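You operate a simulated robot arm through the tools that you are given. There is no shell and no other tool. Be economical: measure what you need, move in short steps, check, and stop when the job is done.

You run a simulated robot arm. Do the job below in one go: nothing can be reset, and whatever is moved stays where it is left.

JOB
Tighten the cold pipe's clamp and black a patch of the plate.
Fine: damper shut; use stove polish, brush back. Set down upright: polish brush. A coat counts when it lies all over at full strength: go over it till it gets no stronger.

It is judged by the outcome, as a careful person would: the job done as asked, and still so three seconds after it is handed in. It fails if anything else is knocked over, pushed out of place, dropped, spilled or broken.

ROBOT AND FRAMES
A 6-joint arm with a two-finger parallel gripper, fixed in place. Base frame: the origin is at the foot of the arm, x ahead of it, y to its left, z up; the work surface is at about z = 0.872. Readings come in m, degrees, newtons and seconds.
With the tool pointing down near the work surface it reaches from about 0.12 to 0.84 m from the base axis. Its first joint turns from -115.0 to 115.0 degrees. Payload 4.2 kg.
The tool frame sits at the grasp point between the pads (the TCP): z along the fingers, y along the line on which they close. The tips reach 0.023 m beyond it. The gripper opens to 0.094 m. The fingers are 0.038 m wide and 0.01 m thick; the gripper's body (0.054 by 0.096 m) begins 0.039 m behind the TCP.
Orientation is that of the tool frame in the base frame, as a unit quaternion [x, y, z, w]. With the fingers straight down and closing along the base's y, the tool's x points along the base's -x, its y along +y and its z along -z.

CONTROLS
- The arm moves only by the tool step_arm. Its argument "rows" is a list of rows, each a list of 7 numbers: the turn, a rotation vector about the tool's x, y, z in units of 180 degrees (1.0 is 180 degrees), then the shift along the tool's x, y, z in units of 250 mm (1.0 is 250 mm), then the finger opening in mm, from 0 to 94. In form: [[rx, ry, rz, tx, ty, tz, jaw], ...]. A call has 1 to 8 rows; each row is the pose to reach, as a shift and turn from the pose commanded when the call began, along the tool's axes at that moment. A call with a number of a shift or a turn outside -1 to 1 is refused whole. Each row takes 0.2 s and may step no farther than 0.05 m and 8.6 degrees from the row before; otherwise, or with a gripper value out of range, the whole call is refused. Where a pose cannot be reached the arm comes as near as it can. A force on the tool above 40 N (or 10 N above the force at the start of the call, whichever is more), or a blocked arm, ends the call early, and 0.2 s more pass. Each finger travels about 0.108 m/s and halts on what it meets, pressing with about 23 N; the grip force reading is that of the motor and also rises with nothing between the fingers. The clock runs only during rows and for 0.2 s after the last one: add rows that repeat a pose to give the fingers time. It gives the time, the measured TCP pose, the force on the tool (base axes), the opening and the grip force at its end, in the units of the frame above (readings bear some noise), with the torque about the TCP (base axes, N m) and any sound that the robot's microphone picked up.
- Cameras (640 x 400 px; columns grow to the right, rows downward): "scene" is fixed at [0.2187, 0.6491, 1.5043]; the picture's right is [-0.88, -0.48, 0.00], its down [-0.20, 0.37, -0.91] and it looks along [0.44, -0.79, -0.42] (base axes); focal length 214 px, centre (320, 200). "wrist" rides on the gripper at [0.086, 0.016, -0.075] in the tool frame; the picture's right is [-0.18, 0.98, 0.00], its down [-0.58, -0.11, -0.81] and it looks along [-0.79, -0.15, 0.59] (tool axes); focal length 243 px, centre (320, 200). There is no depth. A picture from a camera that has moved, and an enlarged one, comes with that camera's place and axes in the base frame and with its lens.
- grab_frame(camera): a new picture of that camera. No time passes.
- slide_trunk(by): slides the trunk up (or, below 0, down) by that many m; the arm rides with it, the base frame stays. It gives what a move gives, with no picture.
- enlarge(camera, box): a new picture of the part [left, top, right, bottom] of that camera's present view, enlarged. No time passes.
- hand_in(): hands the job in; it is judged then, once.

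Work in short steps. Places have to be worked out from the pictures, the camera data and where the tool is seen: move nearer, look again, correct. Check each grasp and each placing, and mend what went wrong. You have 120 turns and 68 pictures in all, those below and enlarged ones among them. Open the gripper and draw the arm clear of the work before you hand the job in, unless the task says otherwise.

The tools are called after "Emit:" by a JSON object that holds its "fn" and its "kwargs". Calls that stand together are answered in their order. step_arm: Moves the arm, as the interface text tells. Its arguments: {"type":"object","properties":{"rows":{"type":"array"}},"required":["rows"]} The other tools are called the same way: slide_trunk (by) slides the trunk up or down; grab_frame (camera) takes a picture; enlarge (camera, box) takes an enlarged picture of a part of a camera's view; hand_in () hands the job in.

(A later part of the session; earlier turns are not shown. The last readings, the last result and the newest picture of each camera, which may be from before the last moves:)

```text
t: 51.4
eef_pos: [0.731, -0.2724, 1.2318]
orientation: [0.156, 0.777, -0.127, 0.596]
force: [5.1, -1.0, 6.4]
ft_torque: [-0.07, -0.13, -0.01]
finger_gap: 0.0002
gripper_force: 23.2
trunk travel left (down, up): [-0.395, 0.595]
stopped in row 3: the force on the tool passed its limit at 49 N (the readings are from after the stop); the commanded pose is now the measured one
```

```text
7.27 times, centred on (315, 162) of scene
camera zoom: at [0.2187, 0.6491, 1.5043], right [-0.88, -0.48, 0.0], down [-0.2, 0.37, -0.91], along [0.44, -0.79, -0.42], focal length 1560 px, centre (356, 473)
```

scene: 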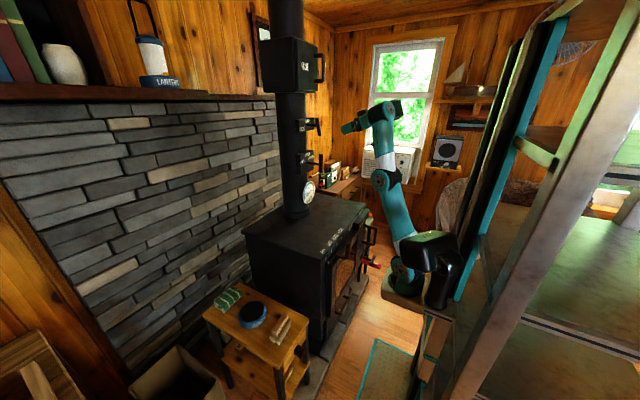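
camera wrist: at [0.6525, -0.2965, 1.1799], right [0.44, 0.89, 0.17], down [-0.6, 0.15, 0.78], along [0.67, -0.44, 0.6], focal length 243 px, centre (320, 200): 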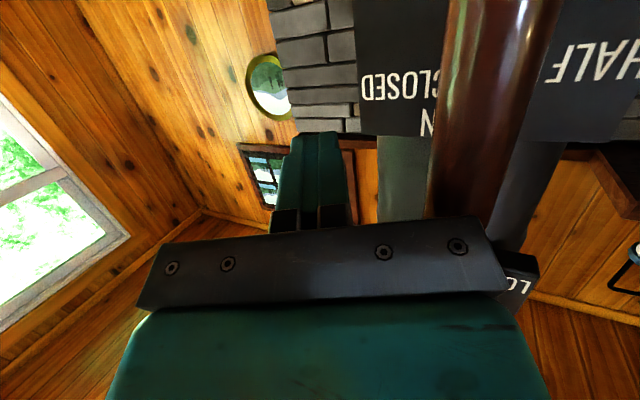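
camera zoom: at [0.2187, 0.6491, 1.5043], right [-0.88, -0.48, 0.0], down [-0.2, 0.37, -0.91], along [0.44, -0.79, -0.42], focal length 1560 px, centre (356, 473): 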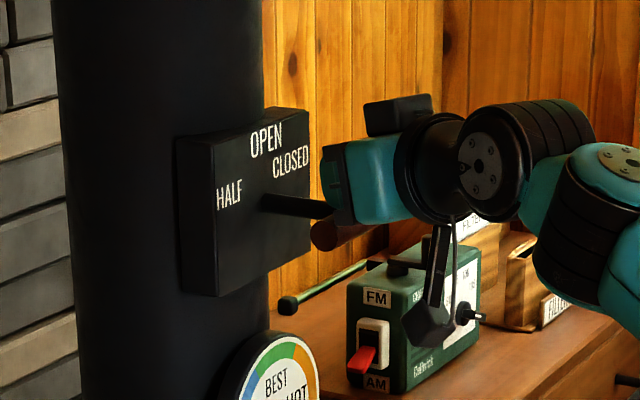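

It stopped at 49 N; I look from the wrist to see what touched.

Emit:
{"fn": "grab_frame", "kwargs": {"camera": "wrist"}}

```text
33 pictures are left
camera wrist: at [0.6515, -0.2218, 1.1667], right [0.43, 0.89, 0.17], down [-0.62, 0.16, 0.77], along [0.66, -0.43, 0.61], focal length 243 px, centre (320, 200)
```

wrist: 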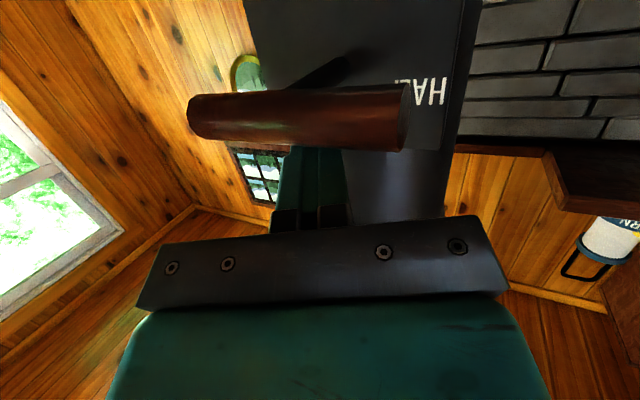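

The tip was pressing over the stem near the pivot. I shift 24 mm to the left along the bar and press its left end down again.

Emit:
{"fn": "step_arm", "kwargs": {"rows": [[0, 0, 0, -0.031, 0, -0.008, 0], [0, 0, 0, -0.022, 0.088, -0.045, 0], [0, 0, 0, 0.01, 0.088, -0.037, 0], [0, 0, 0, 0.04, 0.089, -0.029, 0], [0, 0, 0, 0.067, 0.089, -0.021, 0], [0, 0, 0, 0.094, 0.089, -0.014, 0]]}}

Emit:
{"fn": "enlarge", "kwargs": {"camera": "scene", "box": [280, 135, 350, 190]}}

```text
t: 52.4
eef_pos: [0.7295, -0.2479, 1.2321]
orientation: [0.155, 0.771, -0.128, 0.604]
force: [5.1, -1.8, 6.8]
ft_torque: [-0.09, -0.14, -0.05]
finger_gap: 0.0002
gripper_force: 22.8
trunk travel left (down, up): [-0.395, 0.595]
stopped in row 4: the force on the tool passed its limit at 49 N (the readings are from after the stop); the commanded pose is now the measured one
```

```text
7.27 times, centred on (315, 162) of scene
camera zoom: at [0.2187, 0.6491, 1.5043], right [-0.88, -0.48, 0.0], down [-0.2, 0.37, -0.91], along [0.44, -0.79, -0.42], focal length 1560 px, centre (356, 473)
```

zoom: 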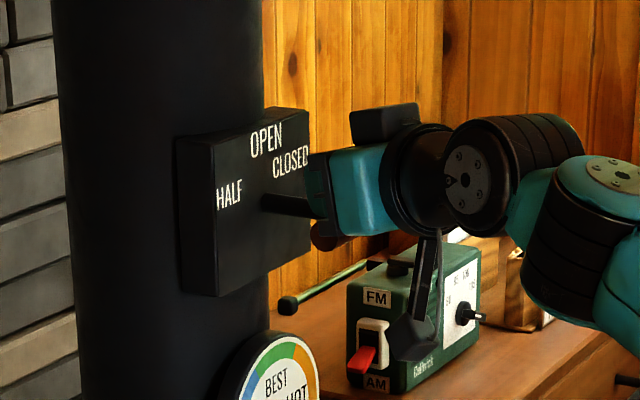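

The lever meets a hard stop at 90° (crosswise); its whole travel is OPEN (0°) to this stop, so this is shut. I withdraw and swing the tool down, keeping the wrist in place.

Emit:
{"fn": "step_arm", "kwargs": {"rows": [[0, 0, 0, -0.02, 0, -0.12, 0], [0, 0, 0, -0.04, 0, -0.3, 0], [0, 0, 0, -0.04, 0, -0.48, 0]]}}

Emit:
{"fn": "step_arm", "kwargs": {"rows": [[0, 0.0458, 0, 0.1435, 0, -0.0103, 40], [0, 0.0917, 0, 0.284, 0, -0.0411, 60], [0, 0.1375, 0, 0.4187, 0, -0.0919, 80], [0, 0.1833, 0, 0.5446, 0, -0.1613, 94], [0, 0.2292, 0, 0.6593, 0, -0.2481, 94], [0, 0.275, 0, 0.7604, 0, -0.3505, 94], [0, 0.3208, 0, 0.8462, 0, -0.4671, 94], [0, 0.3667, 0, 0.9135, 0, -0.5933, 94]]}}

Emit:
{"fn": "grab_frame", "kwargs": {"camera": "scene"}}

Emit:
{"fn": "grab_frame", "kwargs": {"camera": "wrist"}}

```text
t: 53.2
eef_pos: [0.6253, -0.2032, 1.2697]
orientation: [0.154, 0.773, -0.127, 0.602]
force: [0.2, -0.5, 0.2]
ft_torque: [0.02, 0.0, -0.03]
finger_gap: 0.0002
gripper_force: 23.3
trunk travel left (down, up): [-0.395, 0.595]
```

```text
t: 55.0
eef_pos: [0.4499, -0.1374, 1.038]
orientation: [0.199, 0.976, -0.022, 0.085]
force: [0.0, -0.5, -0.6]
ft_torque: [-0.01, 0.04, -0.03]
finger_gap: 0.0941
gripper_force: 0.1
out of reach, approached as far as the arm can: row 7, 8
trunk travel left (down, up): [-0.395, 0.595]
```

```text
31 pictures are left
```

scene: 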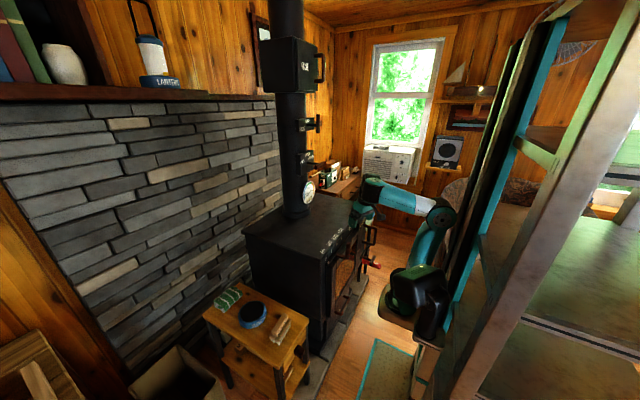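

```text
30 pictures are left
camera wrist: at [0.3669, -0.0845, 1.0955], right [0.55, 0.83, 0.02], down [0.36, -0.26, 0.9], along [0.75, -0.49, -0.44], focal length 243 px, centre (320, 200)
```

wrist: 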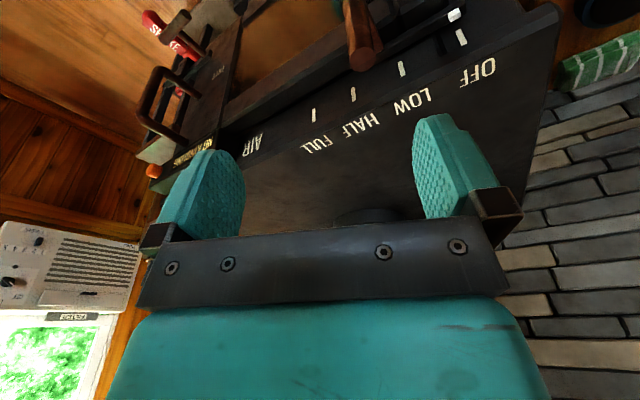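

The stove's top is at about z 0.88 and an air slider is along its front. I move over the plate to look at it.

Emit:
{"fn": "step_arm", "kwargs": {"rows": [[0, 0, 0, -0.1, 0.05, -0.1, 94], [0, 0, 0, -0.25, 0.1, -0.1, 94], [0, 0, 0, -0.4, 0.15, -0.08, 94], [0, 0, 0, -0.55, 0.2, -0.06, 94], [0, 0, 0, -0.68, 0.25, -0.04, 94], [0, 0, 0, -0.768, 0.275, -0.03, 94]]}}

Emit:
{"fn": "grab_frame", "kwargs": {"camera": "wrist"}}

```text
t: 56.4
eef_pos: [0.6517, -0.1504, 1.0808]
orientation: [0.201, 0.976, -0.023, 0.085]
force: [-0.7, -0.2, 0.2]
ft_torque: [-0.02, 0.01, 0.04]
finger_gap: 0.0942
gripper_force: 0.0
out of reach, approached as far as the arm can: row 1, 2, 3, 4, 5
trunk travel left (down, up): [-0.395, 0.595]
```

```text
29 pictures are left
camera wrist: at [0.5688, -0.0968, 1.1393], right [0.56, 0.83, 0.02], down [0.36, -0.26, 0.9], along [0.75, -0.49, -0.44], focal length 243 px, centre (320, 200)
```

wrist: 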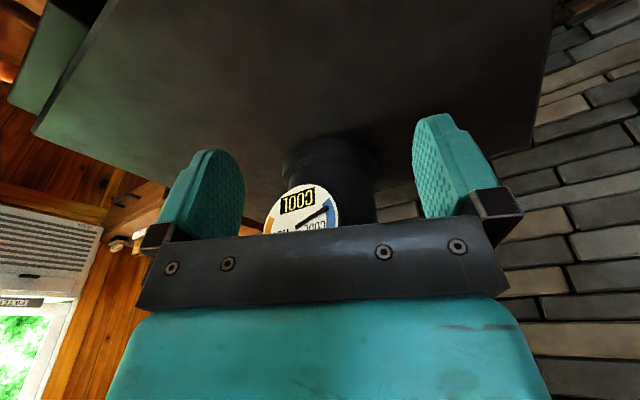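

I enlarge to see whether a patch is marked on the plate.

Emit:
{"fn": "enlarge", "kwargs": {"camera": "wrist", "box": [60, 0, 560, 180]}}

Emit:
{"fn": "enlarge", "kwargs": {"camera": "scene", "box": [235, 170, 385, 290]}}

Emit:
{"fn": "enlarge", "kwargs": {"camera": "scene", "box": [195, 270, 320, 370]}}

```text
1.28 times, centred on (310, 90) of wrist
camera zoom: at [0.5688, -0.0968, 1.1393], right [0.56, 0.83, 0.02], down [0.36, -0.26, 0.9], along [0.75, -0.49, -0.44], focal length 311 px, centre (333, 341)
```

zoom: 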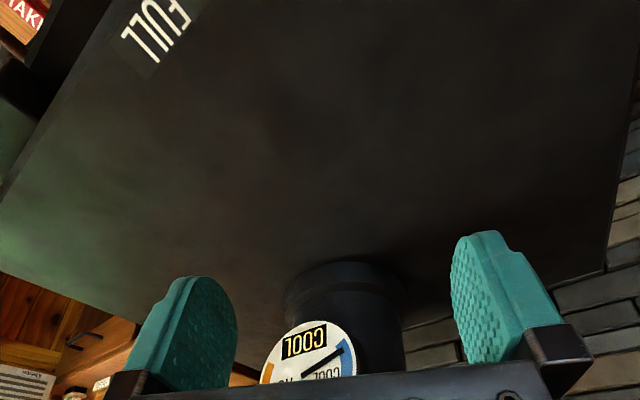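

```text
3.33 times, centred on (310, 230) of scene
camera zoom: at [0.2187, 0.6491, 1.5043], right [-0.88, -0.48, 0.0], down [-0.2, 0.37, -0.91], along [0.44, -0.79, -0.42], focal length 715 px, centre (353, 100)
```

zoom: 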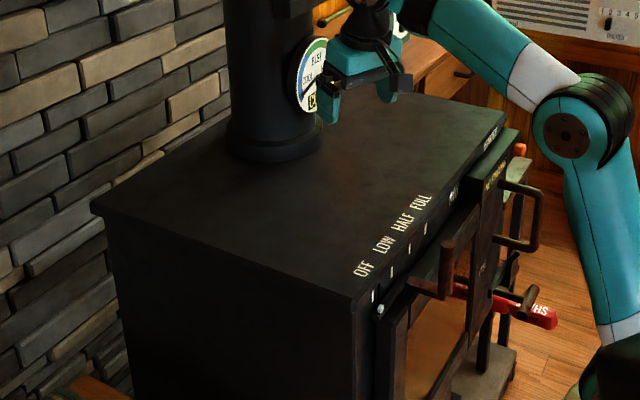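

```text
4.00 times, centred on (258, 320) of scene
camera zoom: at [0.2187, 0.6491, 1.5043], right [-0.88, -0.48, 0.0], down [-0.2, 0.37, -0.91], along [0.44, -0.79, -0.42], focal length 858 px, centre (570, -280)
```

zoom: 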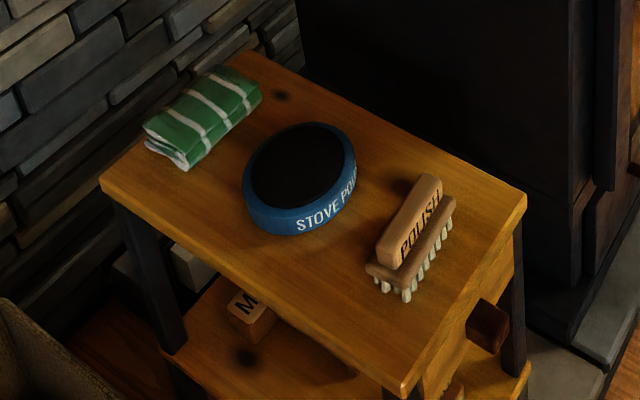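

The polish brush stands on its bristles on the side table, next to the open stove polish tin. I carry the hand over towards the table, straightening the tool down.

Emit:
{"fn": "step_arm", "kwargs": {"rows": [[0, 0.01, -0.026, 0.142, 0.1, -0.014, 94], [0, 0.02, -0.052, 0.285, 0.2, -0.028, 94], [0, 0.03, -0.078, 0.427, 0.3, -0.042, 94], [0, 0.04, -0.104, 0.57, 0.4, -0.056, 94], [0, 0.05, -0.13, 0.712, 0.5, -0.07, 94]]}}

Emit:
{"fn": "step_arm", "kwargs": {"rows": [[0, 0, 0, 0.09, 0.15, 0.01, 94], [0, 0, 0, 0.18, 0.3, 0.02, 94], [0, 0, 0, 0.28, 0.45, 0.03, 94], [0, 0, 0, 0.37, 0.6, 0.05, 94], [0, 0, 0, 0.46, 0.74, 0.06, 94]]}}

Emit:
{"fn": "grab_frame", "kwargs": {"camera": "wrist"}}

```text
t: 57.6
eef_pos: [0.5384, 0.0392, 1.0676]
orientation: [-0.001, 1.0, -0.023, 0.001]
force: [-0.9, 0.1, 0.1]
ft_torque: [-0.02, 0.01, 0.02]
finger_gap: 0.094
gripper_force: 0.0
trunk travel left (down, up): [-0.395, 0.595]
```

```text
t: 58.8
eef_pos: [0.4259, 0.2232, 1.0416]
orientation: [-0.001, 1.0, -0.022, 0.002]
force: [-0.2, 0.3, -0.9]
ft_torque: [0.03, -0.01, -0.01]
finger_gap: 0.0939
gripper_force: 0.0
trunk travel left (down, up): [-0.395, 0.595]
```

```text
25 pictures are left
camera wrist: at [0.3394, 0.2422, 1.1146], right [0.18, 0.98, -0.05], down [0.58, -0.07, 0.81], along [0.8, -0.17, -0.58], focal length 243 px, centre (320, 200)
```

wrist: 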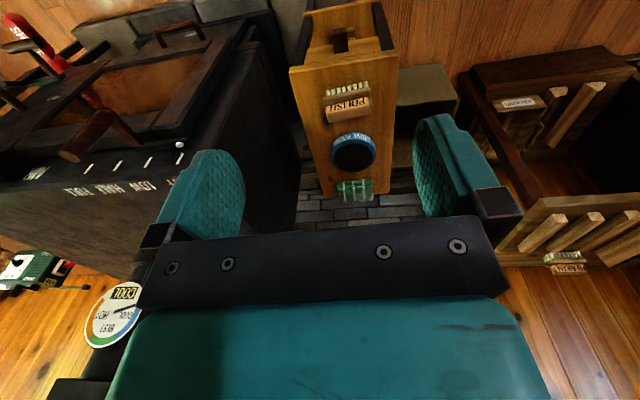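

Brush is near (0.646, 0.225, 0.65) and the tin near (0.80, 0.227, 0.64); the table top is about z 0.61. I lower the trunk and look from nearer.

Emit:
{"fn": "slide_trunk", "kwargs": {"by": -0.22}}

Emit:
{"fn": "step_arm", "kwargs": {"rows": [[0, 0, 0, -0.17, 0, 0, 94], [0, 0, 0, -0.34, 0, 0, 94], [0, 0, 0, -0.5, 0, 0, 94], [0, 0, 0, -0.65, 0, 0, 94]]}}

Emit:
{"fn": "grab_frame", "kwargs": {"camera": "wrist"}}

```text
t: 61.1
eef_pos: [0.4271, 0.2236, 0.822]
orientation: [-0.002, 1.0, -0.023, 0.002]
force: [1.1, 0.0, 0.1]
ft_torque: [-0.01, 0.01, -0.04]
finger_gap: 0.0935
gripper_force: 0.1
trunk travel left (down, up): [-0.175, 0.815]
```

```text
t: 62.1
eef_pos: [0.5895, 0.2186, 0.8244]
orientation: [-0.001, 1.0, -0.024, 0.003]
force: [0.6, 0.1, 0.4]
ft_torque: [0.06, -0.01, -0.02]
finger_gap: 0.0942
gripper_force: 0.1
trunk travel left (down, up): [-0.175, 0.815]
```

```text
24 pictures are left
camera wrist: at [0.5032, 0.2382, 0.8975], right [0.18, 0.98, -0.05], down [0.58, -0.07, 0.81], along [0.8, -0.17, -0.58], focal length 243 px, centre (320, 200)
```

wrist: 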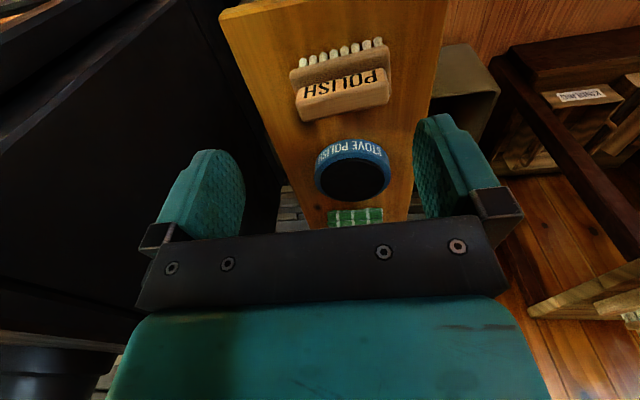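

Brush handle runs nearly along Y, centre about (0.643, 0.226). I level the tool, centre above the brush and turn the gripper so it closes across the handle (along X).

Emit:
{"fn": "step_arm", "kwargs": {"rows": [[-0.0153, 0, 0, -0.107, 0.015, 0, 94], [-0.0153, 0, 0, -0.214, 0.03, 0, 94]]}}

Emit:
{"fn": "step_arm", "kwargs": {"rows": [[0, 0, 0.046, 0, 0, 0, 94], [0, 0, 0.092, 0, 0, 0, 94], [0, 0, 0.138, 0, 0, 0, 94], [0, 0, 0.184, 0, 0, 0, 94], [0, 0, 0.23, 0, 0, 0, 94]]}}

Emit:
{"fn": "step_arm", "kwargs": {"rows": [[0, 0, 0.046, 0, 0, 0, 94], [0, 0, 0.092, 0, 0, 0, 94], [0, 0, 0.138, 0, 0, 0, 94], [0, 0, 0.184, 0, 0, 0, 94], [0, 0, 0.238, 0, 0, 0, 94]]}}

Emit:
{"fn": "grab_frame", "kwargs": {"camera": "wrist"}}

```text
t: 62.7
eef_pos: [0.6345, 0.2238, 0.8142]
orientation: [-0.001, 1.0, 0.001, 0.003]
force: [-0.4, 0.3, 0.3]
ft_torque: [0.0, -0.02, 0.0]
finger_gap: 0.094
gripper_force: 0.0
out of reach, approached as far as the arm can: row 2
trunk travel left (down, up): [-0.175, 0.815]
```

```text
t: 63.9
eef_pos: [0.6345, 0.2245, 0.8135]
orientation: [0.353, 0.936, 0.002, 0.003]
force: [-0.6, 0.8, -0.1]
ft_torque: [-0.01, -0.02, -0.01]
finger_gap: 0.094
gripper_force: 0.0
trunk travel left (down, up): [-0.175, 0.815]
```

```text
refused: row 5 steps farther than a row can; nothing moved
```

```text
23 pictures are left
camera wrist: at [0.5803, 0.2934, 0.8871], right [0.79, 0.62, 0.01], down [0.36, -0.47, 0.81], along [0.5, -0.63, -0.59], focal length 243 px, centre (320, 200)
```

wrist: 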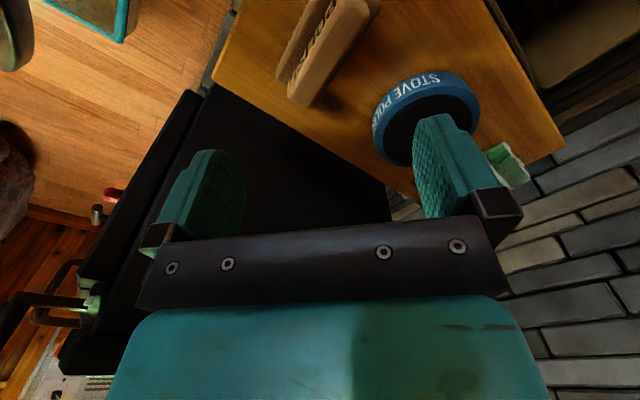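

Continue the remaining turn (5 rows within limits), then descend to about z 0.74 for a look.

Emit:
{"fn": "step_arm", "kwargs": {"rows": [[0, 0, 0.047, 0, 0, 0.04, 94], [0, 0, 0.094, 0, 0, 0.1, 94], [0, 0, 0.141, 0, 0, 0.16, 94], [0, 0, 0.188, 0, 0, 0.22, 94], [0, 0, 0.235, 0, 0, 0.28, 94]]}}

Emit:
{"fn": "grab_frame", "kwargs": {"camera": "wrist"}}

Emit:
{"fn": "enlarge", "kwargs": {"camera": "scene", "box": [195, 250, 345, 370]}}

```text
t: 65.1
eef_pos: [0.6353, 0.2259, 0.7412]
orientation: [0.667, 0.745, 0.001, 0.002]
force: [-0.3, 0.4, 0.3]
ft_torque: [0.0, 0.03, -0.03]
finger_gap: 0.0937
gripper_force: 0.1
trunk travel left (down, up): [-0.175, 0.815]
```

```text
22 pictures are left
camera wrist: at [0.6424, 0.3123, 0.8166], right [1.0, -0.07, 0.0], down [-0.05, -0.59, 0.81], along [-0.06, -0.8, -0.59], focal length 243 px, centre (320, 200)
```

wrist: 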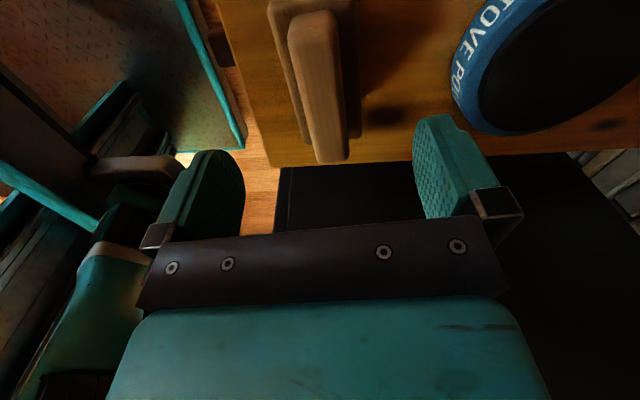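

```text
3.33 times, centred on (270, 310) of scene
camera zoom: at [0.2187, 0.6491, 1.5043], right [-0.88, -0.48, 0.0], down [-0.2, 0.37, -0.91], along [0.44, -0.79, -0.42], focal length 715 px, centre (487, -167)
```

zoom: 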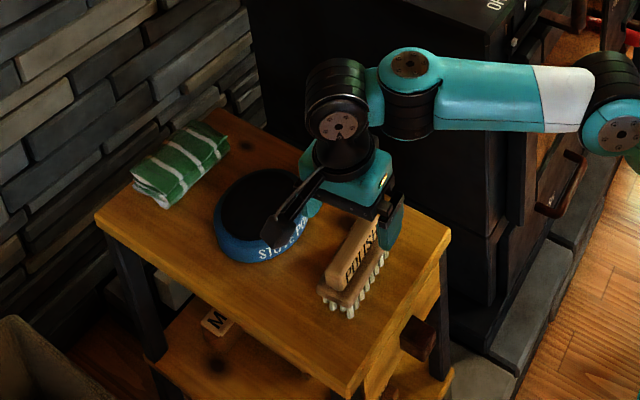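

Handle centre is about (0.639, 0.230) with its top at z≈0.675. I descend so the tips reach just above the brush base, then close.

Emit:
{"fn": "step_arm", "kwargs": {"rows": [[0, 0, 0, 0.014, 0.018, 0.1, 94], [0, 0, 0, 0.014, 0.018, 0.19, 94], [0, 0, 0, 0.014, 0.018, 0.26, 94], [0, 0, 0, 0.014, 0.018, 0.26, 60], [0, 0, 0, 0.014, 0.018, 0.26, 30], [0, 0, 0, 0.014, 0.018, 0.26, 10], [0, 0, 0, 0.014, 0.018, 0.26, 10]]}}

Emit:
{"fn": "grab_frame", "kwargs": {"camera": "wrist"}}

```text
t: 66.7
eef_pos: [0.6402, 0.2308, 0.68]
orientation: [0.666, 0.746, 0.001, 0.001]
force: [-0.5, -1.1, 0.8]
ft_torque: [0.0, 0.02, 0.04]
finger_gap: 0.0493
gripper_force: 23.1
trunk travel left (down, up): [-0.175, 0.815]
```

```text
20 pictures are left
camera wrist: at [0.647, 0.3175, 0.7538], right [1.0, -0.07, 0.0], down [-0.05, -0.59, 0.81], along [-0.06, -0.8, -0.59], focal length 243 px, centre (320, 200)
```

wrist: 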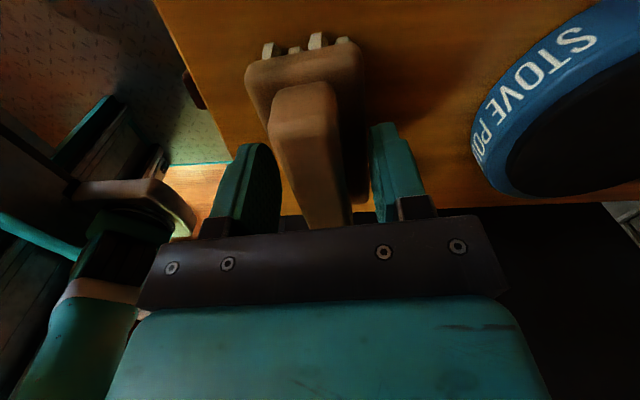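

The fingers caught only the edge of the wide base. I reopen a little, go 8 mm lower for a full grip on the base plate, and close again.

Emit:
{"fn": "step_arm", "kwargs": {"rows": [[0, 0, 0, 0, 0, 0, 62], [0, 0, 0, 0, 0, 0.018, 62], [0, 0, 0, 0, 0, 0.034, 62], [0, 0, 0, 0, 0, 0.034, 30], [0, 0, 0, 0, 0, 0.034, 20], [0, 0, 0, 0, 0, 0.034, 20]]}}

Emit:
{"fn": "step_arm", "kwargs": {"rows": [[0, 0, 0, 0, 0, -0.1, 20], [0, 0, 0, 0, 0, -0.25, 20]]}}

Emit:
{"fn": "enlarge", "kwargs": {"camera": "scene", "box": [195, 250, 345, 370]}}

Emit:
{"fn": "grab_frame", "kwargs": {"camera": "wrist"}}

```text
t: 68.1
eef_pos: [0.6409, 0.2304, 0.6708]
orientation: [0.665, 0.746, 0.001, 0.001]
force: [0.2, 0.4, 1.6]
ft_torque: [0.04, -0.06, 0.02]
finger_gap: 0.0497
gripper_force: 23.3
trunk travel left (down, up): [-0.175, 0.815]
```

```text
t: 68.7
eef_pos: [0.6424, 0.2318, 0.7339]
orientation: [0.666, 0.746, 0.001, 0.001]
force: [-1.4, 0.4, -2.3]
ft_torque: [-0.01, 0.0, -0.01]
finger_gap: 0.0492
gripper_force: 23.4
trunk travel left (down, up): [-0.175, 0.815]
```

```text
3.33 times, centred on (270, 310) of scene
camera zoom: at [0.2187, 0.6491, 1.5043], right [-0.88, -0.48, 0.0], down [-0.2, 0.37, -0.91], along [0.44, -0.79, -0.42], focal length 715 px, centre (487, -167)
```

zoom: 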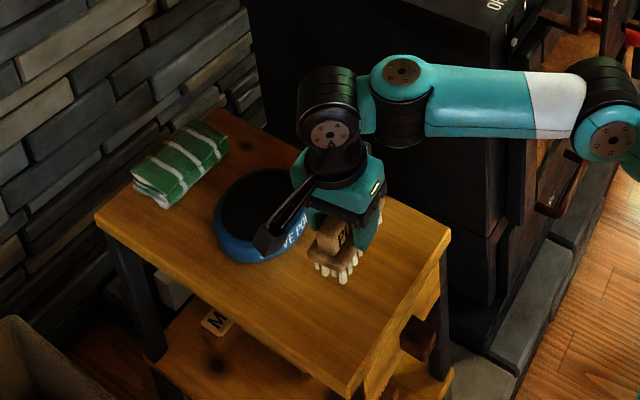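

```text
18 pictures are left
camera wrist: at [0.6491, 0.3187, 0.8076], right [1.0, -0.07, 0.0], down [-0.04, -0.59, 0.81], along [-0.06, -0.8, -0.59], focal length 243 px, centre (320, 200)
```

wrist: 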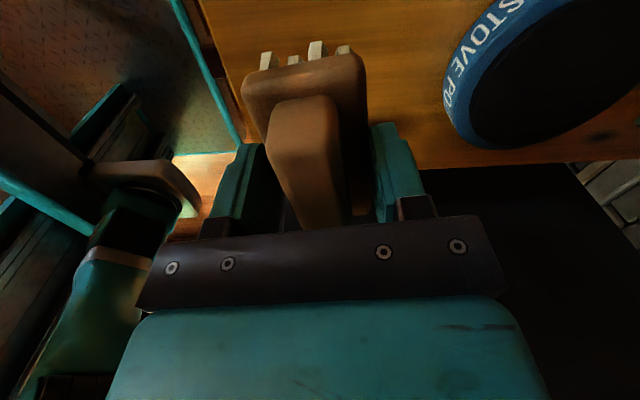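

Brush is held firmly (home pose TCP (0.641,0.2304,0.671)). The tin's centre is at about (0.797,0.229); I move above it and begin lowering.

Emit:
{"fn": "step_arm", "kwargs": {"rows": [[0, 0, 0, -0.02, 0.15, -0.06, 20], [0, 0, 0, -0.043, 0.31, -0.06, 20], [0, 0, 0, -0.065, 0.46, -0.06, 20], [0, 0, 0, -0.086, 0.614, -0.06, 20], [0, 0, 0, -0.086, 0.614, 0.02, 20], [0, 0, 0, -0.086, 0.614, 0.08, 20]]}}

Emit:
{"fn": "enlarge", "kwargs": {"camera": "scene", "box": [195, 250, 345, 370]}}

```text
t: 70.1
eef_pos: [0.7411, 0.1983, 0.7053]
orientation: [0.666, 0.746, 0.003, 0.002]
force: [-0.9, -3.0, 12.8]
ft_torque: [-0.02, -0.07, -0.02]
finger_gap: 0.0494
gripper_force: 22.7
out of reach, approached as far as the arm can: row 2, 3, 4, 5, 6
trunk travel left (down, up): [-0.175, 0.815]
```

```text
3.33 times, centred on (270, 310) of scene
camera zoom: at [0.2187, 0.6491, 1.5043], right [-0.88, -0.48, 0.0], down [-0.2, 0.37, -0.91], along [0.44, -0.79, -0.42], focal length 715 px, centre (487, -167)
```

zoom: 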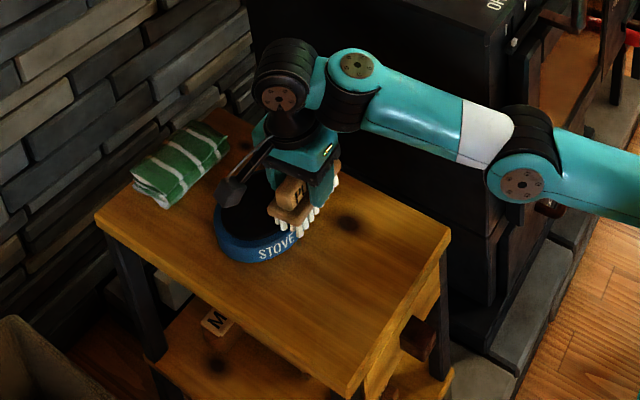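

Reach ran short and the brush touched the rim; I lift straight up with the trunk, which also gains the needed reach, then re-approach over the tin's centre.

Emit:
{"fn": "slide_trunk", "kwargs": {"by": 0.15}}

Emit:
{"fn": "step_arm", "kwargs": {"rows": [[0, 0, 0, 0.01, 0.06, 0.05, 20], [0, 0, 0, 0.04, 0.15, 0.12, 20], [0, 0, 0, 0.092, 0.236, 0.24, 20], [0, 0, 0, 0.092, 0.236, 0.36, 20]]}}

Emit:
{"fn": "enlarge", "kwargs": {"camera": "scene", "box": [195, 250, 345, 370]}}

```text
t: 71.9
eef_pos: [0.7412, 0.1985, 0.8529]
orientation: [0.666, 0.746, 0.002, 0.001]
force: [-0.3, 0.6, -0.8]
ft_torque: [0.04, 0.01, 0.01]
finger_gap: 0.0494
gripper_force: 22.8
trunk travel left (down, up): [-0.325, 0.665]
```

```text
t: 72.9
eef_pos: [0.7803, 0.2101, 0.7566]
orientation: [0.666, 0.746, 0.002, 0.002]
force: [0.0, -0.9, -1.2]
ft_torque: [0.02, 0.0, 0.02]
finger_gap: 0.0495
gripper_force: 22.6
out of reach, approached as far as the arm can: row 1, 2, 3, 4
trunk travel left (down, up): [-0.325, 0.665]
```

```text
3.33 times, centred on (270, 310) of scene
camera zoom: at [0.2187, 0.6491, 1.5043], right [-0.88, -0.48, 0.0], down [-0.2, 0.37, -0.91], along [0.44, -0.79, -0.42], focal length 715 px, centre (487, -167)
```

zoom: 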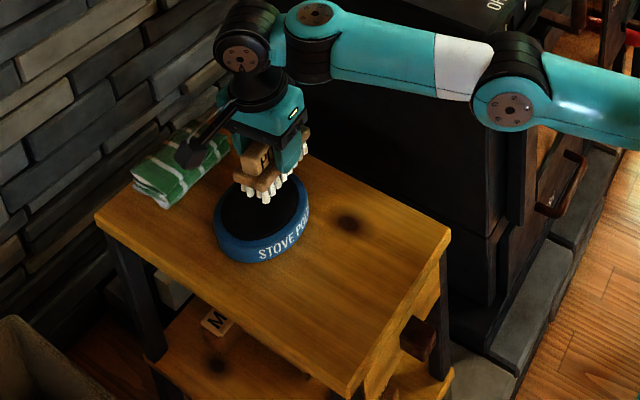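

The tin did not shift. I raise the trunk a little more and centre over the tin at about z 0.73.

Emit:
{"fn": "slide_trunk", "kwargs": {"by": 0.07}}

Emit:
{"fn": "step_arm", "kwargs": {"rows": [[0, 0, 0, 0.02, 0.02, 0.1, 20], [0, 0, 0, 0.045, 0.05, 0.22, 20], [0, 0, 0, 0.068, 0.076, 0.34, 20], [0, 0, 0, 0.068, 0.076, 0.38, 20]]}}

Emit:
{"fn": "grab_frame", "kwargs": {"camera": "wrist"}}

```text
t: 74.0
eef_pos: [0.78, 0.2091, 0.8251]
orientation: [0.666, 0.746, 0.001, 0.001]
force: [-0.6, -0.1, -1.2]
ft_torque: [0.0, 0.01, 0.04]
finger_gap: 0.0493
gripper_force: 23.5
trunk travel left (down, up): [-0.395, 0.595]
```

```text
t: 75.0
eef_pos: [0.7968, 0.2278, 0.7297]
orientation: [0.666, 0.746, 0.001, 0.001]
force: [0.6, 0.2, -0.4]
ft_torque: [0.01, -0.01, 0.0]
finger_gap: 0.0492
gripper_force: 23.0
trunk travel left (down, up): [-0.395, 0.595]
```

```text
15 pictures are left
camera wrist: at [0.8022, 0.3149, 0.8037], right [1.0, -0.07, 0.0], down [-0.05, -0.59, 0.81], along [-0.06, -0.8, -0.59], focal length 243 px, centre (320, 200)
```

wrist: 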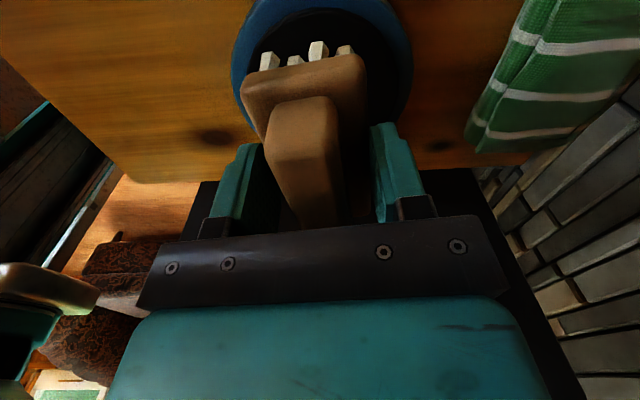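

Brush is centred over the tin (rim height corresponds to TCP z≈0.705). I lower gently and read the force.

Emit:
{"fn": "step_arm", "kwargs": {"rows": [[0, 0, 0, 0, 0, 0.05, 20], [0, 0, 0, 0, 0, 0.09, 20], [0, 0, 0, 0, 0, 0.105, 20]]}}

```text
t: 75.8
eef_pos: [0.7969, 0.2301, 0.7058]
orientation: [0.665, 0.747, 0.002, 0.001]
force: [0.5, -0.9, -1.1]
ft_torque: [-0.03, 0.0, -0.01]
finger_gap: 0.0495
gripper_force: 22.5
trunk travel left (down, up): [-0.395, 0.595]
```

No contact yet; I lower further in small steps.

Emit:
{"fn": "step_arm", "kwargs": {"rows": [[0, 0, 0, 0, 0, 0.012, 20], [0, 0, 0, 0, 0, 0.024, 20], [0, 0, 0, 0, 0, 0.032, 20]]}}

Emit:
{"fn": "grab_frame", "kwargs": {"camera": "wrist"}}

```text
t: 76.6
eef_pos: [0.7958, 0.231, 0.7024]
orientation: [0.666, 0.746, 0.006, 0.003]
force: [-3.2, 0.5, 23.5]
ft_torque: [-0.08, 0.12, 0.06]
finger_gap: 0.0497
gripper_force: 23.2
trunk travel left (down, up): [-0.395, 0.595]
```

```text
14 pictures are left
camera wrist: at [0.802, 0.3175, 0.7763], right [1.0, -0.07, 0.01], down [-0.05, -0.59, 0.8], along [-0.05, -0.8, -0.59], focal length 243 px, centre (320, 200)
```

wrist: 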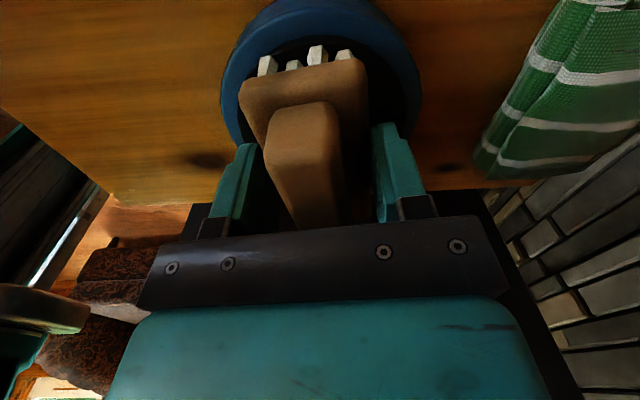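

Contact with the polish (23 N). I ease slightly, rub a few mm to load the bristles, then lift and check them.

Emit:
{"fn": "step_arm", "kwargs": {"rows": [[0, 0, 0, 0, 0, -0.008, 20], [0, 0, 0, 0, 0.02, -0.008, 20], [0, 0, 0, 0, -0.02, -0.008, 20], [0, 0, 0, 0, 0, -0.008, 20], [0, 0, 0, 0, 0, -0.12, 20], [0, 0, 0, 0, 0, -0.24, 20]]}}

Emit:
{"fn": "grab_frame", "kwargs": {"camera": "wrist"}}

```text
t: 78.0
eef_pos: [0.7885, 0.2256, 0.755]
orientation: [0.666, 0.746, 0.0, 0.001]
force: [-0.3, 0.2, -4.0]
ft_torque: [0.02, 0.01, -0.03]
finger_gap: 0.0492
gripper_force: 23.0
out of reach, approached as far as the arm can: row 3, 6
trunk travel left (down, up): [-0.395, 0.595]
```

```text
13 pictures are left
camera wrist: at [0.7951, 0.3114, 0.8297], right [1.0, -0.07, 0.0], down [-0.04, -0.59, 0.81], along [-0.06, -0.8, -0.59], focal length 243 px, centre (320, 200)
```

wrist: 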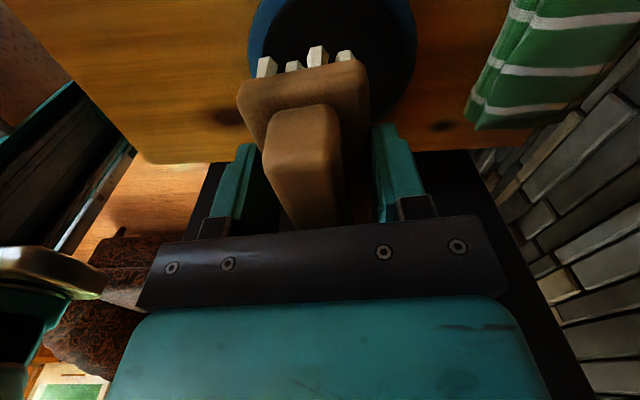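

I check the bristle tips from the scene camera.

Emit:
{"fn": "enlarge", "kwargs": {"camera": "scene", "box": [225, 270, 290, 320]}}

```text
8.00 times, centred on (258, 295) of scene
camera zoom: at [0.2187, 0.6491, 1.5043], right [-0.88, -0.48, 0.0], down [-0.2, 0.37, -0.91], along [0.44, -0.79, -0.42], focal length 1716 px, centre (820, -560)
```

zoom: 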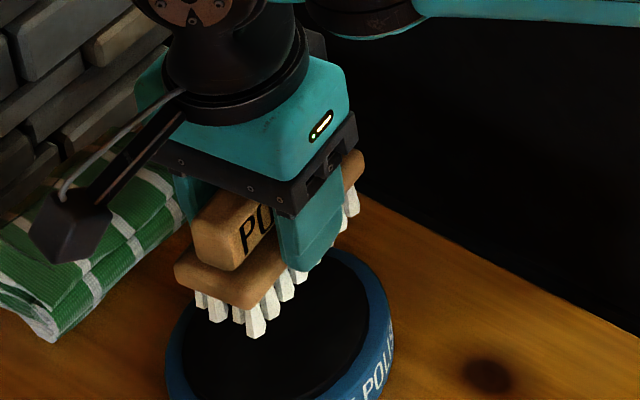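

The bristles still look white, so it may have touched only the rim. I'll dip again tilted by about 11°, so one end goes well inside the tin.

Emit:
{"fn": "slide_trunk", "kwargs": {"by": 0.06}}

Emit:
{"fn": "step_arm", "kwargs": {"rows": [[0, 0.02, 0, 0.02, 0.01, 0.1, 20], [0, 0.04, 0, 0.045, 0.025, 0.2, 20], [0, 0.06, 0, 0.072, 0.042, 0.32, 20], [0, 0.06, 0, 0.072, 0.042, 0.36, 20], [0, 0.06, 0, 0.072, 0.042, 0.38, 20]]}}

Emit:
{"fn": "step_arm", "kwargs": {"rows": [[0, 0, 0, -0.004, 0, 0.016, 20], [0, 0, 0, -0.008, 0, 0.032, 20], [0, 0, 0, -0.008, 0, 0.036, 20]]}}

```text
t: 79.0
eef_pos: [0.7887, 0.2238, 0.8164]
orientation: [0.666, 0.746, 0.002, 0.001]
force: [-0.6, 0.6, -0.6]
ft_torque: [-0.01, 0.01, 0.01]
finger_gap: 0.0493
gripper_force: 22.5
trunk travel left (down, up): [-0.455, 0.535]
```

```text
t: 80.2
eef_pos: [0.798, 0.238, 0.7287]
orientation: [0.664, 0.742, 0.071, -0.065]
force: [-0.1, 0.0, -1.0]
ft_torque: [-0.01, -0.02, 0.01]
finger_gap: 0.0495
gripper_force: 23.2
out of reach, approached as far as the arm can: row 1, 2, 3, 4, 5
trunk travel left (down, up): [-0.455, 0.535]
```

```text
t: 81.2
eef_pos: [0.8026, 0.2418, 0.7569]
orientation: [0.66, 0.743, 0.097, -0.054]
force: [-0.5, 0.6, 3.7]
ft_torque: [-0.06, -0.03, 0.04]
finger_gap: 0.0495
gripper_force: 23.6
trunk travel left (down, up): [-0.455, 0.535]
stopped in row 3: the arm was blocked; the commanded pose is now the measured one
```

Something blocked the arm and it rose; I look before moving on.

Emit:
{"fn": "enlarge", "kwargs": {"camera": "scene", "box": [190, 210, 370, 350]}}

```text
2.86 times, centred on (280, 280) of scene
camera zoom: at [0.2187, 0.6491, 1.5043], right [-0.88, -0.48, 0.0], down [-0.2, 0.37, -0.91], along [0.44, -0.79, -0.42], focal length 613 px, centre (434, -29)
```

zoom: 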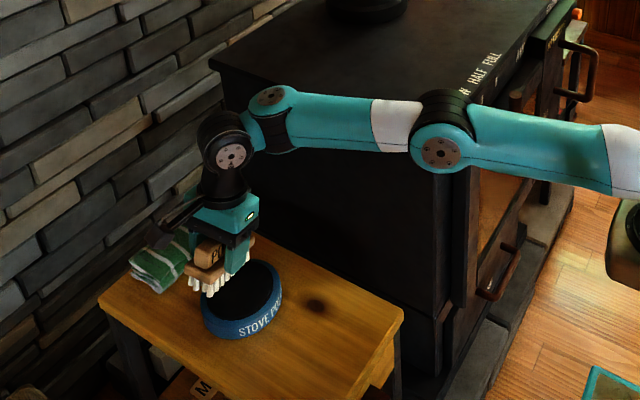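

I untilt, draw back slightly and return to an easy pose above the tin.

Emit:
{"fn": "step_arm", "kwargs": {"rows": [[0.007, -0.022, 0, -0.024, -0.033, -0.012, 20], [0.015, -0.045, 0, -0.048, -0.066, -0.024, 20], [0.0223, -0.0668, 0.001, -0.072, -0.1, -0.035, 20], [0.0223, -0.0668, 0.001, -0.072, -0.1, -0.035, 20]]}}

```text
t: 82.2
eef_pos: [0.782, 0.2185, 0.7419]
orientation: [0.666, 0.746, -0.012, -0.006]
force: [-0.7, -0.1, -1.7]
ft_torque: [0.03, 0.02, -0.03]
finger_gap: 0.0496
gripper_force: 23.3
trunk travel left (down, up): [-0.455, 0.535]
```

I do one more flat dip at the tin's centre with a longer dwell and small rub.

Emit:
{"fn": "step_arm", "kwargs": {"rows": [[-0.0087, 0.0027, 0, 0.018, 0.032, 0.06, 20], [-0.0087, 0.0027, 0, 0.035, 0.064, 0.12, 20], [-0.0087, 0.0027, 0, 0.035, 0.064, 0.15, 20], [-0.0087, 0.0027, 0, 0.035, 0.064, 0.158, 20], [-0.0087, 0.0027, 0, 0.035, 0.076, 0.158, 20], [-0.0087, 0.0027, 0, 0.035, 0.052, 0.158, 20], [-0.0087, 0.0027, 0, 0.035, 0.064, 0.158, 20]]}}

Emit:
{"fn": "enlarge", "kwargs": {"camera": "scene", "box": [225, 270, 290, 320]}}

```text
t: 83.8
eef_pos: [0.7945, 0.2278, 0.7016]
orientation: [0.665, 0.747, 0.002, 0.0]
force: [0.2, 0.0, -0.7]
ft_torque: [0.03, 0.0, 0.01]
finger_gap: 0.0495
gripper_force: 23.3
trunk travel left (down, up): [-0.455, 0.535]
```

```text
8.00 times, centred on (258, 295) of scene
camera zoom: at [0.2187, 0.6491, 1.5043], right [-0.88, -0.48, 0.0], down [-0.2, 0.37, -0.91], along [0.44, -0.79, -0.42], focal length 1716 px, centre (820, -560)
```

zoom: 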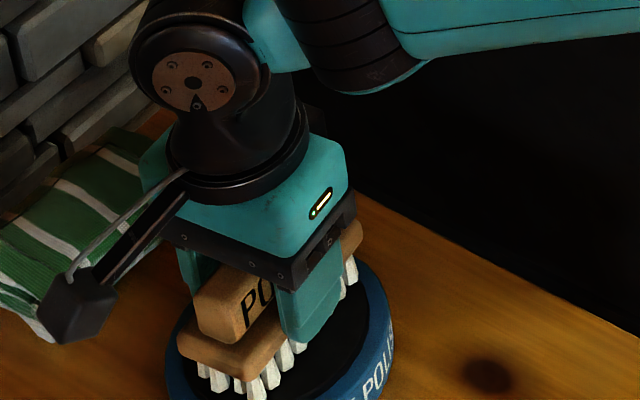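

No contact at 0.7016 this time and the bristles are inside the rim; I press down a few mm more.

Emit:
{"fn": "step_arm", "kwargs": {"rows": [[0, 0, 0, 0, 0, 0.01, 20], [0, 0, 0, 0, 0, 0.02, 20], [0, 0, 0, 0, 0, 0.03, 20], [0, 0, 0, 0, 0, 0.03, 20]]}}

Emit:
{"fn": "enlarge", "kwargs": {"camera": "scene", "box": [225, 270, 290, 320]}}

```text
t: 84.8
eef_pos: [0.7951, 0.2294, 0.6996]
orientation: [0.665, 0.746, 0.005, 0.001]
force: [-5.0, -3.6, 31.5]
ft_torque: [-0.49, -0.11, -0.14]
finger_gap: 0.0497
gripper_force: 23.1
trunk travel left (down, up): [-0.455, 0.535]
```

```text
8.00 times, centred on (258, 295) of scene
camera zoom: at [0.2187, 0.6491, 1.5043], right [-0.88, -0.48, 0.0], down [-0.2, 0.37, -0.91], along [0.44, -0.79, -0.42], focal length 1716 px, centre (820, -560)
```

zoom: 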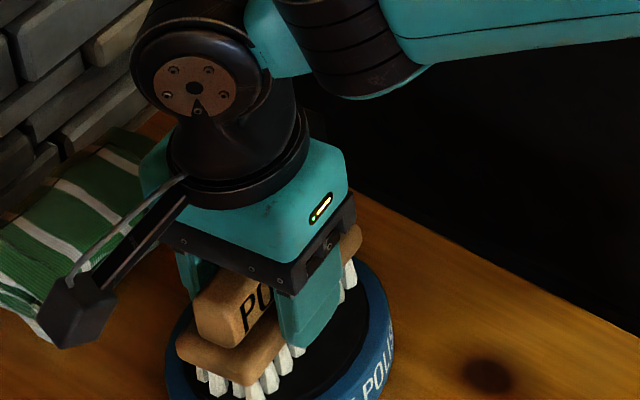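

The torque shows contact toward the -Y end, likely the rim there. I lift slightly, shift 8 mm to +Y and press again.

Emit:
{"fn": "step_arm", "kwargs": {"rows": [[0, 0, 0, 0, 0, -0.04, 20], [0, 0, 0, 0.032, 0, -0.04, 20], [0, 0, 0, 0.032, 0, -0.02, 20], [0, 0, 0, 0.032, 0, -0.005, 20], [0, 0, 0, 0.032, 0, -0.005, 20]]}}

```text
t: 86.0
eef_pos: [0.7932, 0.2382, 0.6995]
orientation: [0.665, 0.747, 0.004, 0.001]
force: [-5.6, 0.4, 26.3]
ft_torque: [-0.34, -0.02, -0.03]
finger_gap: 0.0493
gripper_force: 22.8
trunk travel left (down, up): [-0.455, 0.535]
```

Same height contact (26 N), so I'm on the polish surface. I rub briefly, then lift with the trunk to carry the brush to the plate.

Emit:
{"fn": "step_arm", "kwargs": {"rows": [[0, 0, 0, 0, 0.016, -0.004, 20], [0, 0, 0, 0, -0.016, -0.004, 20], [0, 0, 0, -0.016, 0, -0.004, 20], [0, 0, 0, -0.016, 0, -0.06, 20]]}}

Emit:
{"fn": "slide_trunk", "kwargs": {"by": 0.27}}

Emit:
{"fn": "step_arm", "kwargs": {"rows": [[0, 0, 0, -0.05, -0.06, 0, 20], [0, 0, 0, -0.2, -0.12, 0, 20], [0, 0, 0, -0.36, -0.18, 0, 20], [0, 0, 0, -0.52, -0.24, 0, 20], [0, 0, 0, -0.67, -0.29, 0, 20]]}}

```text
t: 87.0
eef_pos: [0.7925, 0.2311, 0.708]
orientation: [0.666, 0.746, -0.001, 0.0]
force: [-0.4, -0.4, -0.8]
ft_torque: [0.0, 0.05, 0.02]
finger_gap: 0.0497
gripper_force: 23.4
trunk travel left (down, up): [-0.455, 0.535]
```

```text
t: 89.7
eef_pos: [0.7938, 0.2335, 0.9824]
orientation: [0.665, 0.747, 0.001, -0.001]
force: [-0.8, 0.6, -1.4]
ft_torque: [0.01, -0.04, 0.02]
finger_gap: 0.0493
gripper_force: 23.1
trunk travel left (down, up): [-0.725, 0.265]
```

```text
t: 90.9
eef_pos: [0.7438, 0.0598, 0.9822]
orientation: [0.664, 0.748, 0.001, 0.0]
force: [-0.2, 1.1, -1.6]
ft_torque: [0.0, 0.01, 0.01]
finger_gap: 0.0494
gripper_force: 22.9
trunk travel left (down, up): [-0.725, 0.265]
```

Good. On to above the plate at about (0.68,-0.12).

Emit:
{"fn": "step_arm", "kwargs": {"rows": [[0, 0, 0, -0.14, -0.067, 0, 20], [0, 0, 0, -0.28, -0.134, 0, 20], [0, 0, 0, -0.42, -0.2, 0, 20], [0, 0, 0, -0.56, -0.268, 0, 20], [0, 0, 0, -0.686, -0.336, 0.02, 20], [0, 0, 0, -0.686, -0.336, 0.06, 20]]}}

Emit:
{"fn": "grab_frame", "kwargs": {"camera": "scene"}}

```text
t: 92.3
eef_pos: [0.6786, -0.1202, 0.9671]
orientation: [0.666, 0.746, 0.002, 0.0]
force: [0.1, -0.2, -0.8]
ft_torque: [0.0, 0.01, 0.01]
finger_gap: 0.0495
gripper_force: 22.6
trunk travel left (down, up): [-0.725, 0.265]
```

```text
8 pictures are left
```

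scene: 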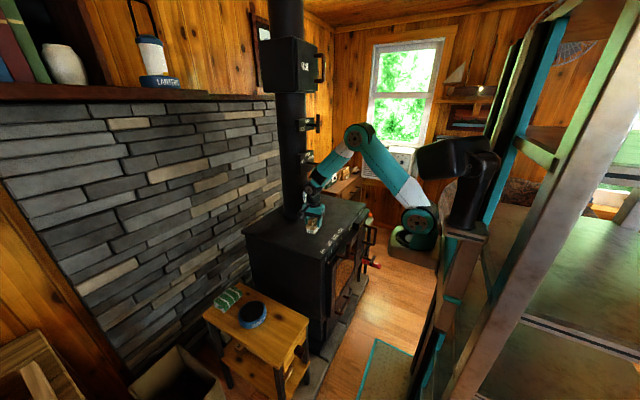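

8 pictures remain. I lower to the plate in small steps, watching the force.

Emit:
{"fn": "step_arm", "kwargs": {"rows": [[0, 0, 0, 0, 0, 0.06, 20], [0, 0, 0, 0, 0, 0.12, 20], [0, 0, 0, 0, 0, 0.14, 20], [0, 0, 0, 0, 0, 0.16, 20]]}}

Emit:
{"fn": "step_arm", "kwargs": {"rows": [[0, 0, 0, 0, 0, 0.008, 20], [0, 0, 0, 0, 0, 0.016, 20], [0, 0, 0, 0, 0, 0.024, 20], [0, 0, 0, 0, 0, 0.032, 20]]}}

```text
t: 93.3
eef_pos: [0.6786, -0.1211, 0.9283]
orientation: [0.665, 0.747, 0.004, 0.002]
force: [-2.1, 1.2, 18.1]
ft_torque: [0.31, -0.29, 0.03]
finger_gap: 0.0497
gripper_force: 23.0
trunk travel left (down, up): [-0.725, 0.265]
```

```text
t: 93.8
eef_pos: [0.6791, -0.1212, 0.9284]
orientation: [0.666, 0.746, 0.004, 0.004]
force: [-5.2, 0.6, 21.5]
ft_torque: [0.16, 0.16, 0.05]
finger_gap: 0.0494
gripper_force: 22.6
trunk travel left (down, up): [-0.725, 0.265]
stopped in row 2: the force on the tool passed its limit at 43 N (the readings are from after the stop); the commanded pose is now the measured one
```

Contact on the plate at TCP z≈0.928. I stroke back and forth along X with light pressure.

Emit:
{"fn": "step_arm", "kwargs": {"rows": [[0, 0, 0, 0, 0.08, -0.002, 20], [0, 0, 0, 0, 0.16, -0.002, 20], [0, 0, 0, 0, 0.08, -0.002, 20], [0, 0, 0, 0, 0, -0.002, 20], [0, 0, 0, 0, -0.08, -0.002, 20], [0, 0, 0, 0, -0.16, -0.002, 20], [0, 0, 0, 0, -0.08, -0.002, 20], [0, 0, 0, 0, 0, -0.002, 20]]}}

Emit:
{"fn": "enlarge", "kwargs": {"camera": "scene", "box": [265, 185, 365, 265]}}

```text
t: 95.6
eef_pos: [0.6808, -0.1212, 0.9271]
orientation: [0.665, 0.747, 0.003, 0.003]
force: [-7.9, -1.9, 20.4]
ft_torque: [-0.08, -0.13, -0.01]
finger_gap: 0.0496
gripper_force: 22.7
trunk travel left (down, up): [-0.725, 0.265]
```

```text
5.00 times, centred on (315, 225) of scene
camera zoom: at [0.2187, 0.6491, 1.5043], right [-0.88, -0.48, 0.0], down [-0.2, 0.37, -0.91], along [0.44, -0.79, -0.42], focal length 1072 px, centre (345, 75)
```

zoom: 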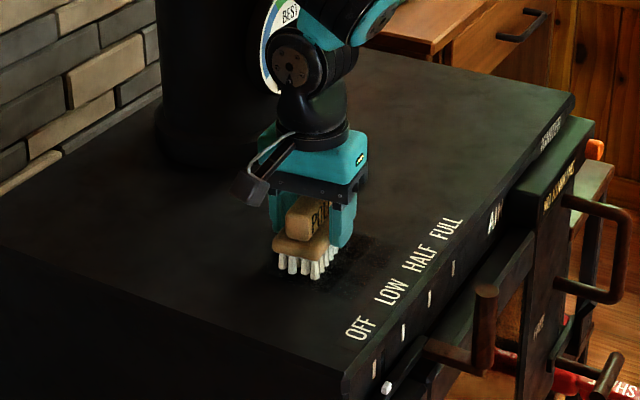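

A blackened patch is appearing. I go over the same area repeatedly with small sideways offsets to even it out.

Emit:
{"fn": "step_arm", "kwargs": {"rows": [[0, 0, 0, 0.02, 0.08, 0, 20], [0, 0, 0, 0.02, 0.16, 0, 20], [0, 0, 0, 0.02, 0.08, 0, 20], [0, 0, 0, 0.02, 0, 0, 20], [0, 0, 0, 0.02, -0.08, 0, 20], [0, 0, 0, 0.02, -0.16, 0, 20], [0, 0, 0, 0.0, -0.08, 0, 20], [0, 0, 0, 0, 0, 0, 20]]}}

Emit:
{"fn": "step_arm", "kwargs": {"rows": [[0, 0, 0, -0.02, 0.08, 0, 20], [0, 0, 0, -0.02, 0.16, 0, 20], [0, 0, 0, -0.02, 0.08, 0, 20], [0, 0, 0, -0.02, 0, 0, 20], [0, 0, 0, -0.02, -0.08, 0, 20], [0, 0, 0, -0.02, -0.16, 0, 20], [0, 0, 0, 0.0, -0.08, 0, 20], [0, 0, 0, 0, 0, 0, 20]]}}

Emit:
{"fn": "step_arm", "kwargs": {"rows": [[0, 0, 0, 0.01, 0.08, 0, 20], [0, 0, 0, 0.01, 0.16, 0, 20], [0, 0, 0, -0.01, 0.08, 0, 20], [0, 0, 0, -0.01, 0, 0, 20], [0, 0, 0, -0.01, -0.08, 0, 20], [0, 0, 0, 0.01, -0.16, 0, 20], [0, 0, 0, 0.01, -0.08, 0, 20], [0, 0, 0, 0, 0, 0, 20]]}}

Emit:
{"fn": "step_arm", "kwargs": {"rows": [[0, 0, 0, 0.03, 0.08, 0, 20], [0, 0, 0, 0.03, 0.16, 0, 20], [0, 0, 0, -0.03, 0.16, 0, 20], [0, 0, 0, -0.03, 0.08, 0, 20], [0, 0, 0, -0.03, 0, 0, 20], [0, 0, 0, -0.03, -0.08, 0, 20], [0, 0, 0, 0.0, -0.16, 0, 20], [0, 0, 0, 0, -0.16, -0.25, 20]]}}

Emit:
{"fn": "enlarge", "kwargs": {"camera": "scene", "box": [265, 185, 365, 265]}}

```text
t: 97.4
eef_pos: [0.6779, -0.1211, 0.9294]
orientation: [0.665, 0.747, 0.003, 0.002]
force: [-2.4, -0.2, 6.4]
ft_torque: [-0.09, -0.02, -0.06]
finger_gap: 0.0492
gripper_force: 22.9
trunk travel left (down, up): [-0.725, 0.265]
```

```text
t: 99.1
eef_pos: [0.658, -0.124, 0.9278]
orientation: [0.665, 0.747, 0.003, 0.003]
force: [-2.8, 0.6, 21.1]
ft_torque: [0.24, -0.32, 0.03]
finger_gap: 0.0493
gripper_force: 22.8
trunk travel left (down, up): [-0.725, 0.265]
stopped in row 8: the force on the tool passed its limit at 42 N (the readings are from after the stop); the commanded pose is now the measured one
```

```text
t: 100.9
eef_pos: [0.6541, -0.1249, 0.9286]
orientation: [0.666, 0.746, 0.003, 0.002]
force: [-12.8, -1.8, 36.4]
ft_torque: [0.0, -0.29, -0.01]
finger_gap: 0.0493
gripper_force: 23.8
trunk travel left (down, up): [-0.725, 0.265]
```

```text
refused: row 8 steps farther than a row can; nothing moved
```

```text
5.00 times, centred on (315, 225) of scene
camera zoom: at [0.2187, 0.6491, 1.5043], right [-0.88, -0.48, 0.0], down [-0.2, 0.37, -0.91], along [0.44, -0.79, -0.42], focal length 1072 px, centre (345, 75)
```

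zoom: 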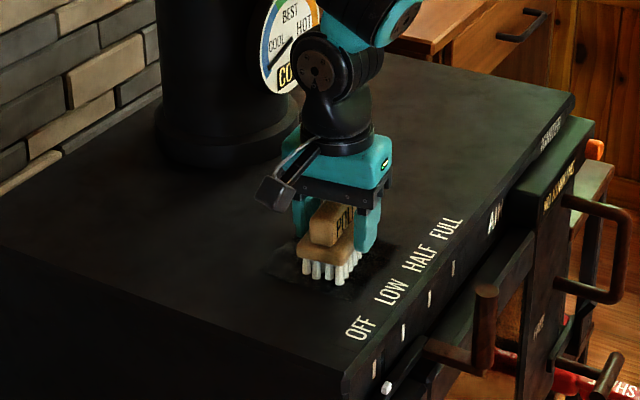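

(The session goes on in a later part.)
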